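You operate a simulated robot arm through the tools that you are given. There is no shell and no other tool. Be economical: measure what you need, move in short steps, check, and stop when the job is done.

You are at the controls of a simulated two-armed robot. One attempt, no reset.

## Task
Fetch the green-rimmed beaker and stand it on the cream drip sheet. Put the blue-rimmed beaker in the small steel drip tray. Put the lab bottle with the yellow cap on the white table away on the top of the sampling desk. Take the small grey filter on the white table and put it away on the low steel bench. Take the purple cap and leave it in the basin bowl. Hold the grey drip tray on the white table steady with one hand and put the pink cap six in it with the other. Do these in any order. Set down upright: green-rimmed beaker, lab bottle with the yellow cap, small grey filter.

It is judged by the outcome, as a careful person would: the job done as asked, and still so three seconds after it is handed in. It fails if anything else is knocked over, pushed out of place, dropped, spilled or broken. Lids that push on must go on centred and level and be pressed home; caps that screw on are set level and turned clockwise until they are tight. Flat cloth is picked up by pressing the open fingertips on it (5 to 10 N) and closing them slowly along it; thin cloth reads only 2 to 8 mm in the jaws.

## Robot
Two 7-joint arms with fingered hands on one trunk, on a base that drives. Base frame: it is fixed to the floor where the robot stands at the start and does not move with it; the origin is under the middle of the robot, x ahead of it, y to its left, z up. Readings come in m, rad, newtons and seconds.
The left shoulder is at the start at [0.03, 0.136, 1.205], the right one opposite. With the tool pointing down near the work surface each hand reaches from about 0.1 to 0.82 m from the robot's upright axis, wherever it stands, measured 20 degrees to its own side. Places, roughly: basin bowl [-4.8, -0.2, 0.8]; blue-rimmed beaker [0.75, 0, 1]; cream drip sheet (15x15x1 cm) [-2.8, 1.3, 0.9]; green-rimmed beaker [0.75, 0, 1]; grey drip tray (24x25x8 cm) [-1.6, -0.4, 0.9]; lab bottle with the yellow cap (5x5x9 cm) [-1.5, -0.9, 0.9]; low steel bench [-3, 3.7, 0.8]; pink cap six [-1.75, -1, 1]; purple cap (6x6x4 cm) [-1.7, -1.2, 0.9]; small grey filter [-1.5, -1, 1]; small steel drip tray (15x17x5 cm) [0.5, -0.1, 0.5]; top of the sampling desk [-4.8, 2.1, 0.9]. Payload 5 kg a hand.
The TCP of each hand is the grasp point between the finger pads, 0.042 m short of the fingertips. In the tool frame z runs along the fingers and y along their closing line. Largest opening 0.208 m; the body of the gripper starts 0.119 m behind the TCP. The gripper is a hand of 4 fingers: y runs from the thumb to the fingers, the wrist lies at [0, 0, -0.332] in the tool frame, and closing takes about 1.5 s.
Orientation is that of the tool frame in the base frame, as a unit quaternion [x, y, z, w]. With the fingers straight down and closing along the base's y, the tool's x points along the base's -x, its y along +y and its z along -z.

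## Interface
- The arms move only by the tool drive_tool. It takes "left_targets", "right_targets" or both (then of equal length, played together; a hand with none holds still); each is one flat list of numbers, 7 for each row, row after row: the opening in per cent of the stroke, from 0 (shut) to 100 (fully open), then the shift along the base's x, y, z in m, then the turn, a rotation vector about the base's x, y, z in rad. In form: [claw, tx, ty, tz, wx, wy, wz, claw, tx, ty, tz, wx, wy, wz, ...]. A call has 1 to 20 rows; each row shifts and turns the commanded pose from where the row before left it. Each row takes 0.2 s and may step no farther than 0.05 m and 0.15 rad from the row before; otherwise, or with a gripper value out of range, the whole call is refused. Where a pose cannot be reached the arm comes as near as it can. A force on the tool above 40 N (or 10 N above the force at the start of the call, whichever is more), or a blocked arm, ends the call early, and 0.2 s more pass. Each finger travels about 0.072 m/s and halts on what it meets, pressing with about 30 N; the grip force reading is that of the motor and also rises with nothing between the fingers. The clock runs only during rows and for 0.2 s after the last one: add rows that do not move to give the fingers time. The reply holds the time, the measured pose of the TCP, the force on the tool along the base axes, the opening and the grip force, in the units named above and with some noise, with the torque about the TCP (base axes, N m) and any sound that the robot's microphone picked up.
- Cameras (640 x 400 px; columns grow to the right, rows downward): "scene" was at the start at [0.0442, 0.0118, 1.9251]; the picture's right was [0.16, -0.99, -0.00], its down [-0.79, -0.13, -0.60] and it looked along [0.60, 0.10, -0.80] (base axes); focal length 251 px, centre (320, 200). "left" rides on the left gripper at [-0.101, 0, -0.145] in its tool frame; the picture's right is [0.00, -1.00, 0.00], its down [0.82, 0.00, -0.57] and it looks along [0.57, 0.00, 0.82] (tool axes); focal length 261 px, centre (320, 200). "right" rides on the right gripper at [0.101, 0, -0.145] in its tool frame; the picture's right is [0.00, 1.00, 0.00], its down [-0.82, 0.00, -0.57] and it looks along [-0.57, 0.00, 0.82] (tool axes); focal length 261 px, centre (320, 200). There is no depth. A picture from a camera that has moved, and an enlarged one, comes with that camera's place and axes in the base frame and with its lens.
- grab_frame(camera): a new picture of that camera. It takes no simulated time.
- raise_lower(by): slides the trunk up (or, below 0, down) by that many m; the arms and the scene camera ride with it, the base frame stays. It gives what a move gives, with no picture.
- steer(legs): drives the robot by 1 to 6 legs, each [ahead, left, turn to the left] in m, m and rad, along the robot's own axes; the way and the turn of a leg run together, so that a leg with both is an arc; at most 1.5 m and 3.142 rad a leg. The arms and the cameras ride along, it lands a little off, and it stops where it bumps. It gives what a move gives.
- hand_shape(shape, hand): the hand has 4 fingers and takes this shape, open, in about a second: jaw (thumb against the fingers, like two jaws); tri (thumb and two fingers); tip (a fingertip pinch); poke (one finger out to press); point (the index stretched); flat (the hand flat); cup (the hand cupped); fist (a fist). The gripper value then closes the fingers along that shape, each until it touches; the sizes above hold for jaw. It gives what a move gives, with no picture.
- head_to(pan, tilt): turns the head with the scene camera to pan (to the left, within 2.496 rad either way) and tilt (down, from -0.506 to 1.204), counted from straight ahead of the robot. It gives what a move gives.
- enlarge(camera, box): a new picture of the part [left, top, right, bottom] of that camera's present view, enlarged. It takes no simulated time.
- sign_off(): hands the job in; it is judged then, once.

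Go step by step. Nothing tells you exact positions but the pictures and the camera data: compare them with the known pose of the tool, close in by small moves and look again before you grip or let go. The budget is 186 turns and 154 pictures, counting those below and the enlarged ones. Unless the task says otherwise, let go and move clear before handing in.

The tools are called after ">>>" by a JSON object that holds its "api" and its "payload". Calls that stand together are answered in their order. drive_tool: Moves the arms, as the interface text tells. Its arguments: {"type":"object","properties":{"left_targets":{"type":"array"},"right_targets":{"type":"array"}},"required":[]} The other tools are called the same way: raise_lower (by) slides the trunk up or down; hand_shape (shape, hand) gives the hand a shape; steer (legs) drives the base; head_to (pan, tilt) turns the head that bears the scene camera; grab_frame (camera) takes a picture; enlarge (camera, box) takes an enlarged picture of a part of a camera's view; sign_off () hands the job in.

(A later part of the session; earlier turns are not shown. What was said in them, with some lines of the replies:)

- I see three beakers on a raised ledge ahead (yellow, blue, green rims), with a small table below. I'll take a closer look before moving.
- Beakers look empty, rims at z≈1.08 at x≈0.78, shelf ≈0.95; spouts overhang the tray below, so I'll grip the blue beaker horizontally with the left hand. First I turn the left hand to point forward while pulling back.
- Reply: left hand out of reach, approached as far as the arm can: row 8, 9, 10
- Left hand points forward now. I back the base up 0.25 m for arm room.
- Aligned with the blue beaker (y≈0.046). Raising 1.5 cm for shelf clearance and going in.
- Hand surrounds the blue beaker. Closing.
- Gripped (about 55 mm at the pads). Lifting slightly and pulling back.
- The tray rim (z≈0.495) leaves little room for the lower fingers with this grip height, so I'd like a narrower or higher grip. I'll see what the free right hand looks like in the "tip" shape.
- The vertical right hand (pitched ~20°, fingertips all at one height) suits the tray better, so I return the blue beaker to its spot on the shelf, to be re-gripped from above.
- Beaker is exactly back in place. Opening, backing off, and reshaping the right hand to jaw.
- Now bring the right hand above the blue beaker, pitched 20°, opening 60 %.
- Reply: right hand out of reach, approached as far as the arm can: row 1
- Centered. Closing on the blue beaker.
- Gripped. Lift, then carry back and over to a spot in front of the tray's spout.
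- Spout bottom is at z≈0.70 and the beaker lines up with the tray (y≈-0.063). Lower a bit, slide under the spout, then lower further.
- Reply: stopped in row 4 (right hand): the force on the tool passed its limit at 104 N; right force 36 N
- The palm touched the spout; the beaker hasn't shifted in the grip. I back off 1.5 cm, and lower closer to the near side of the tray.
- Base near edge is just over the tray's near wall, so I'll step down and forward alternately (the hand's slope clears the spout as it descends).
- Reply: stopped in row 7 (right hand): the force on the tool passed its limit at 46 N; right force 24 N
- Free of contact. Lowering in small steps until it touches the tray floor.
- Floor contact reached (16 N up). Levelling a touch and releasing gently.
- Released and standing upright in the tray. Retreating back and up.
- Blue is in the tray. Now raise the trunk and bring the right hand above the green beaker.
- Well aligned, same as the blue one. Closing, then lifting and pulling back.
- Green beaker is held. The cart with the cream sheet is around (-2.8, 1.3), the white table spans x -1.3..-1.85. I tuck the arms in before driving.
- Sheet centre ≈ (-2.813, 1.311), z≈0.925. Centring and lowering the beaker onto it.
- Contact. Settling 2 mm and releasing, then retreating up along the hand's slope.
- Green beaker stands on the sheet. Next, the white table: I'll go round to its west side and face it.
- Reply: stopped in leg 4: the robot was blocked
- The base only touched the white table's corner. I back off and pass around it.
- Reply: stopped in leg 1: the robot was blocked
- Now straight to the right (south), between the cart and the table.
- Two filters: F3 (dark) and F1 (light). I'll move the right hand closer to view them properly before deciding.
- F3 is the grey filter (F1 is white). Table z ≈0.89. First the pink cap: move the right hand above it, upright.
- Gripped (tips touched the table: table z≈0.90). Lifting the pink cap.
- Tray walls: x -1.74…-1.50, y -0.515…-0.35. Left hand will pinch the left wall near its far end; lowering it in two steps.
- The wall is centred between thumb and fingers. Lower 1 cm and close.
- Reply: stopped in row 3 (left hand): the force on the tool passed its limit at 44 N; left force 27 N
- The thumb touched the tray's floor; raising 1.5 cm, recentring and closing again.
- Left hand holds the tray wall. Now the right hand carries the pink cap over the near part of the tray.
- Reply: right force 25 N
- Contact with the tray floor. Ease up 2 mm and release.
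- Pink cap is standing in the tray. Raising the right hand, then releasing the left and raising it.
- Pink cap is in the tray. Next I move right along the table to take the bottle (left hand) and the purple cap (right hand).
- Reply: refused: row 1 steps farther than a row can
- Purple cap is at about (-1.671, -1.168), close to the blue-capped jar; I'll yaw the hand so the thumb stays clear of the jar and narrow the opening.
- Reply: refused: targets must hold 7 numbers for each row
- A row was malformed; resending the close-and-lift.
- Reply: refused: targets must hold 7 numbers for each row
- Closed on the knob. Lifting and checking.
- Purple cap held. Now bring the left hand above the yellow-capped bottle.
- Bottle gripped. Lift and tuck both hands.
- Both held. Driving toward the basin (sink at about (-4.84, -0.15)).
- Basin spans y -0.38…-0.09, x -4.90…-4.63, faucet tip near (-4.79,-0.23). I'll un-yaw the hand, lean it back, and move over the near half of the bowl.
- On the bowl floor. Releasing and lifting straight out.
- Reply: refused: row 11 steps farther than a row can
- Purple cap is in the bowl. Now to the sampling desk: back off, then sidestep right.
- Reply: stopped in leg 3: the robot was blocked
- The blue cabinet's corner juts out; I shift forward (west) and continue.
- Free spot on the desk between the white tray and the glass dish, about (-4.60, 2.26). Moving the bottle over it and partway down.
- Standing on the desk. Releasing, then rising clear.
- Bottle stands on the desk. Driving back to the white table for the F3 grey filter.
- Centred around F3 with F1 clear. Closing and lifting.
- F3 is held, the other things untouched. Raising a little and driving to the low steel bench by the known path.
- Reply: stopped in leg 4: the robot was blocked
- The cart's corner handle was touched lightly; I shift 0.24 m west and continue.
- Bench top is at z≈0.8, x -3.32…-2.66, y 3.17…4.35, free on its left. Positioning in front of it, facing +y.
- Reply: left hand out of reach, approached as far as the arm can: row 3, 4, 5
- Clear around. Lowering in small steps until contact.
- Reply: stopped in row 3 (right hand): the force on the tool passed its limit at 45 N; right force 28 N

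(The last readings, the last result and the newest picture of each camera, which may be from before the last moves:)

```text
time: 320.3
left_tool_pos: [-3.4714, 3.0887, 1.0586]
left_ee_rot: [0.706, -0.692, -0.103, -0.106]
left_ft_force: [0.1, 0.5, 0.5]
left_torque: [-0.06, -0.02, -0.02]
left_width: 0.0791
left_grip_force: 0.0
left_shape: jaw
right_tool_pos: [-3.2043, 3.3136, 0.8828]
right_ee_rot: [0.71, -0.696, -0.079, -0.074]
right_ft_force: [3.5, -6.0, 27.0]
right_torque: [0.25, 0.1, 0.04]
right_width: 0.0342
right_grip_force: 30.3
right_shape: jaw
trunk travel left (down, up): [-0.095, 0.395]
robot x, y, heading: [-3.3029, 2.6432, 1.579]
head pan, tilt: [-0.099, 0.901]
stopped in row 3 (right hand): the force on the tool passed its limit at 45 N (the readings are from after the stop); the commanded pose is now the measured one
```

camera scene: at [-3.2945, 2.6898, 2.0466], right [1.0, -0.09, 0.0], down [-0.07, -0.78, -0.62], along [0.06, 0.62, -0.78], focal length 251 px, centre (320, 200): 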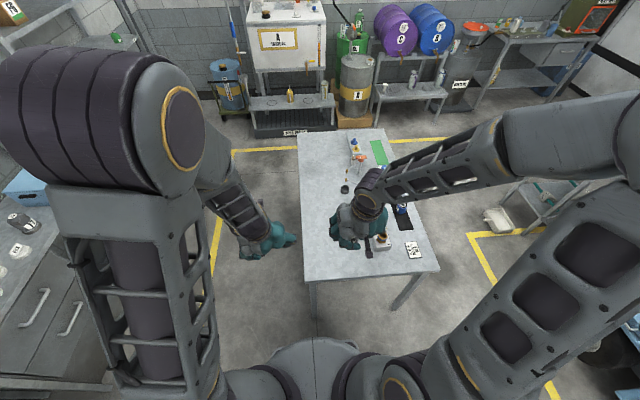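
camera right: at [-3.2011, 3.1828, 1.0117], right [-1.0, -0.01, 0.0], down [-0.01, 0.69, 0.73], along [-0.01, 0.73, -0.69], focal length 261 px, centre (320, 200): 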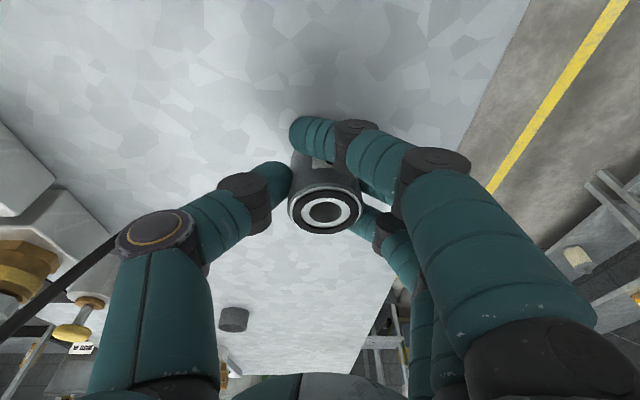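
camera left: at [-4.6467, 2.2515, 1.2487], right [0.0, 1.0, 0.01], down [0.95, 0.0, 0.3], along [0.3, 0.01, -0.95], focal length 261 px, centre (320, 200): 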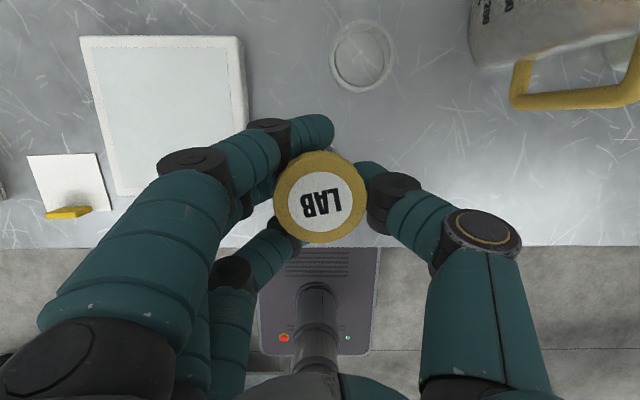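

Bench top reached (TCP 0.884). Ease up 3 mm, restore the tilt, settle gently.

>>> {"api": "drive_tool", "payload": {"right_targets": [12, 0, 0, 0.004, -0.012, 0, 0, 12, 0, 0, 0, 0, 0, 0, 12, 0, 0, 0, 0, 0, 0]}}

>>> {"api": "enlarge", "payload": {"camera": "right", "box": [230, 100, 430, 260]}}

```text
time: 321.1
left_tool_pos: [-3.4711, 3.0906, 1.0584]
left_ee_rot: [0.706, -0.692, -0.104, -0.105]
left_ft_force: [-0.1, 0.1, 0.7]
left_torque: [0.02, 0.05, -0.02]
left_width: 0.0793
left_grip_force: 0.1
left_shape: jaw
right_tool_pos: [-3.2029, 3.3126, 0.8845]
right_ee_rot: [0.711, -0.696, -0.073, -0.068]
right_ft_force: [-0.8, 0.2, 0.9]
right_torque: [0.11, 0.04, 0.02]
right_width: 0.0331
right_grip_force: 29.7
right_shape: jaw
trunk travel left (down, up): [-0.095, 0.395]
robot x, y, heading: [-3.3016, 2.6475, 1.58]
head pan, tilt: [-0.099, 0.901]
```

```text
2.50 times, centred on (330, 180) of right
camera zoom: at [-3.201, 3.186, 1.0045], right [-1.0, -0.01, 0.01], down [-0.01, 0.69, 0.72], along [-0.01, 0.72, -0.69], focal length 652 px, centre (295, 250)
```

zoom: 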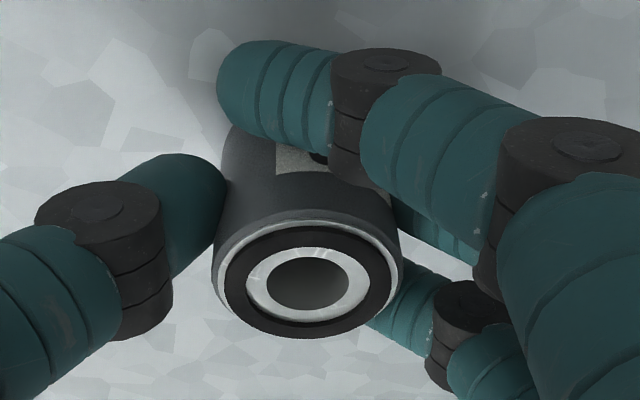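

>>> {"api": "drive_tool", "payload": {"right_targets": [12, 0, 0, -0.002, 0.004, 0, 0, 14, 0, 0, 0, 0, 0, 0, 18, 0, 0, 0, 0, 0, 0, 23, 0, 0, 0, 0, 0, 0, 29, 0, 0, 0, 0, 0, 0, 36, 0, 0, 0, 0, 0, 0, 42, 0, 0, 0, 0, 0, 0, 42, 0, 0, 0, 0, 0, 0]}}

>>> {"api": "grab_frame", "payload": {"camera": "right"}}

```text
time: 322.9
left_tool_pos: [-3.472, 3.0906, 1.0584]
left_ee_rot: [0.706, -0.692, -0.103, -0.106]
left_ft_force: [0.7, -0.6, 0.6]
left_torque: [0.02, -0.04, 0.01]
left_width: 0.0789
left_grip_force: 0.1
left_shape: jaw
right_tool_pos: [-3.2033, 3.3145, 0.8826]
right_ee_rot: [0.711, -0.696, -0.075, -0.07]
right_ft_force: [0.1, 0.2, 1.1]
right_torque: [0.02, -0.02, -0.01]
right_width: 0.0867
right_grip_force: 0.1
right_shape: jaw
trunk travel left (down, up): [-0.095, 0.395]
robot x, y, heading: [-3.2993, 2.642, 1.581]
head pan, tilt: [-0.099, 0.901]
```

```text
14 pictures are left
camera right: at [-3.2015, 3.1859, 1.0019], right [-1.0, -0.01, 0.01], down [-0.01, 0.69, 0.73], along [-0.01, 0.73, -0.69], focal length 261 px, centre (320, 200)
```

right: 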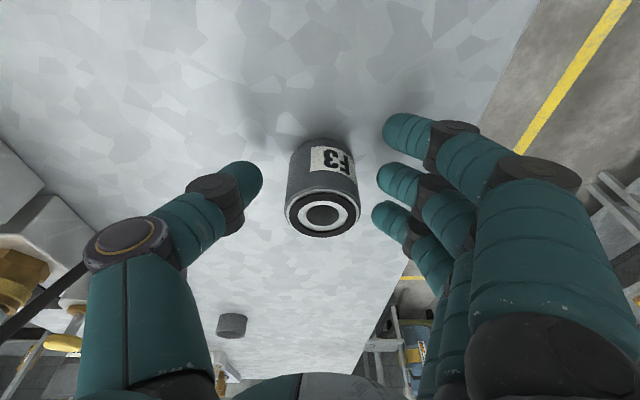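

F3 stands upright. Lifting away and checking.

>>> {"api": "drive_tool", "payload": {"right_targets": [42, 0, -0.003, 0.02, 0, 0, 0, 42, 0, -0.008, 0.04, 0, 0, 0, 42, 0, -0.008, 0.04, 0, 0, 0, 42, 0, -0.008, 0.04, 0, 0, 0, 42, 0.01, -0.02, 0.04, 0, 0, 0, 42, 0.01, -0.03, 0.03, 0, 0, 0, 42, 0.01, -0.04, 0, 0, 0, 0, 42, 0.01, -0.04, 0, 0, 0, 0]}}

>>> {"api": "steer", "payload": {"legs": [[-0.12, 0, 0]]}}

>>> {"api": "enlarge", "payload": {"camera": "scene", "box": [200, 100, 480, 300]}}

```text
time: 324.7
left_tool_pos: [-3.4704, 3.0882, 1.0578]
left_ee_rot: [0.707, -0.692, -0.104, -0.106]
left_ft_force: [0.8, -1.2, -0.8]
left_torque: [0.06, 0.01, 0.0]
left_width: 0.0793
left_grip_force: 0.2
left_shape: jaw
right_tool_pos: [-3.164, 3.1533, 1.094]
right_ee_rot: [0.71, -0.696, -0.075, -0.07]
right_ft_force: [0.4, -1.1, 0.4]
right_torque: [0.14, 0.05, -0.02]
right_width: 0.0867
right_grip_force: 0.1
right_shape: jaw
trunk travel left (down, up): [-0.095, 0.395]
robot x, y, heading: [-3.3022, 2.6434, 1.585]
head pan, tilt: [-0.099, 0.901]
```

```text
time: 325.9
left_tool_pos: [-3.47, 2.9671, 1.0591]
left_ee_rot: [0.707, -0.692, -0.104, -0.107]
left_ft_force: [0.9, -1.3, 0.2]
left_torque: [0.18, 0.01, 0.01]
left_width: 0.079
left_grip_force: 0.0
left_shape: jaw
right_tool_pos: [-3.1639, 3.0339, 1.0924]
right_ee_rot: [0.709, -0.697, -0.075, -0.07]
right_ft_force: [-0.8, -0.8, 1.1]
right_torque: [0.2, -0.01, -0.01]
right_width: 0.0868
right_grip_force: 0.0
right_shape: jaw
trunk travel left (down, up): [-0.095, 0.395]
robot x, y, heading: [-3.3011, 2.5271, 1.582]
head pan, tilt: [-0.099, 0.901]
```

```text
2.00 times, centred on (340, 200) of scene
camera zoom: at [-3.2935, 2.5661, 1.7967], right [1.0, -0.09, 0.0], down [-0.07, -0.78, -0.62], along [0.06, 0.62, -0.78], focal length 502 px, centre (280, 200)
```

zoom: 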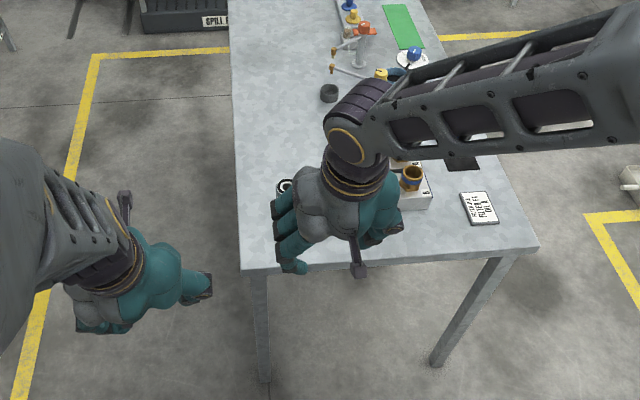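

>>> {"api": "enlarge", "payload": {"camera": "scene", "box": [425, 190, 455, 216]}}

>>> {"api": "head_to", "payload": {"pan": 0.15, "tilt": 0.7}}

>>> {"api": "grab_frame", "payload": {"camera": "right"}}

```text
15.38 times, centred on (440, 203) of scene
camera zoom: at [-3.2935, 2.5661, 1.7967], right [1.0, -0.09, 0.0], down [-0.07, -0.78, -0.62], along [0.06, 0.62, -0.78], focal length 3858 px, centre (-1526, 154)
```

zoom: 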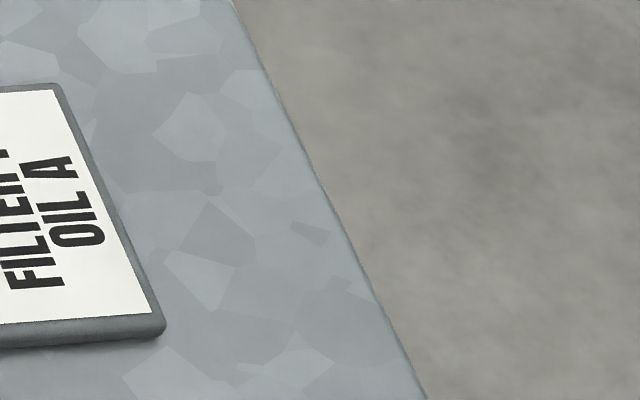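

```text
time: 326.7
left_tool_pos: [-3.4699, 2.9709, 1.0564]
left_ee_rot: [0.706, -0.692, -0.104, -0.105]
left_ft_force: [0.8, 0.3, 0.4]
left_torque: [-0.05, 0.02, -0.01]
left_width: 0.0793
left_grip_force: 0.1
left_shape: jaw
right_tool_pos: [-3.1618, 3.035, 1.092]
right_ee_rot: [0.71, -0.697, -0.074, -0.069]
right_ft_force: [0.4, 1.3, -0.6]
right_torque: [-0.01, -0.04, -0.02]
right_width: 0.0866
right_grip_force: 0.1
right_shape: jaw
trunk travel left (down, up): [-0.095, 0.395]
robot x, y, heading: [-3.2986, 2.5244, 1.574]
head pan, tilt: [0.15, 0.7]
```

```text
11 pictures are left
camera right: at [-3.1603, 2.9082, 1.2116], right [-1.0, -0.01, 0.01], down [-0.01, 0.69, 0.73], along [-0.01, 0.73, -0.69], focal length 261 px, centre (320, 200)
```

right: 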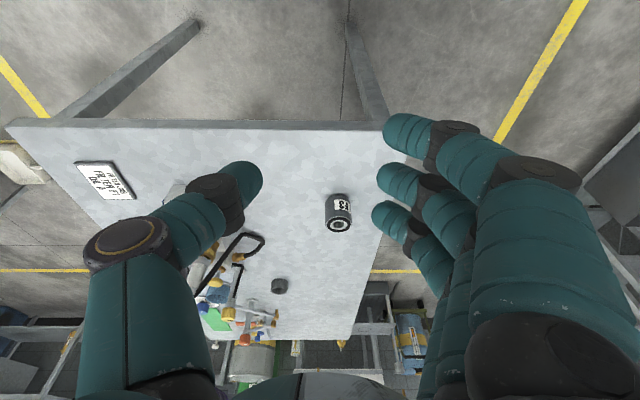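

>>> {"api": "enlarge", "payload": {"camera": "right", "box": [70, 155, 140, 205]}}

```text
8.00 times, centred on (105, 180) of right
camera zoom: at [-3.1603, 2.9082, 1.2116], right [-1.0, -0.01, 0.01], down [-0.01, 0.69, 0.73], along [-0.01, 0.73, -0.69], focal length 2085 px, centre (2040, 360)
```

zoom: 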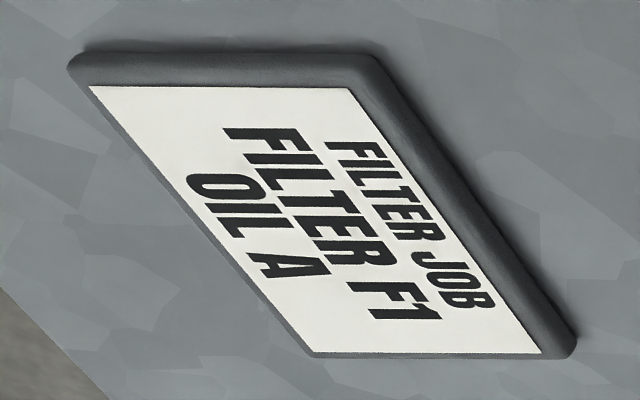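

>>> {"api": "sign_off", "payload": {}}

```text
The job is handed in.
```

All six items were placed as asked, and I've handed the job in; no result has come back yet.

- **Green-rimmed beaker:** it stands upright on the cream drip sheet.
- **Blue-rimmed beaker:** it stands in the small steel drip tray. My hand hit the fixed spout above the tray twice while placing it, with no visible effect.
- **Yellow-capped bottle:** it stands upright on top of the sampling desk.
- **Small grey filter:** I took the dark grey one marked F3 to be this filter, and it stands upright on the low steel bench. The other filter on the white table (F1) looked white, so I left it there. A card on the bench reads "FILTER JOB / FILTER F1 / OIL A"; I treated that as a separate job.
- **Purple cap:** it is in the basin bowl.
- **Pink cap six:** it is in the grey drip tray. I held the tray's wall with the left hand while placing it.

While driving, the base was stopped by contact against the corner of the white table, the cart (twice) and the blue cabinet beside it. I saw nothing knocked over. I did not measure whether any of them shifted.
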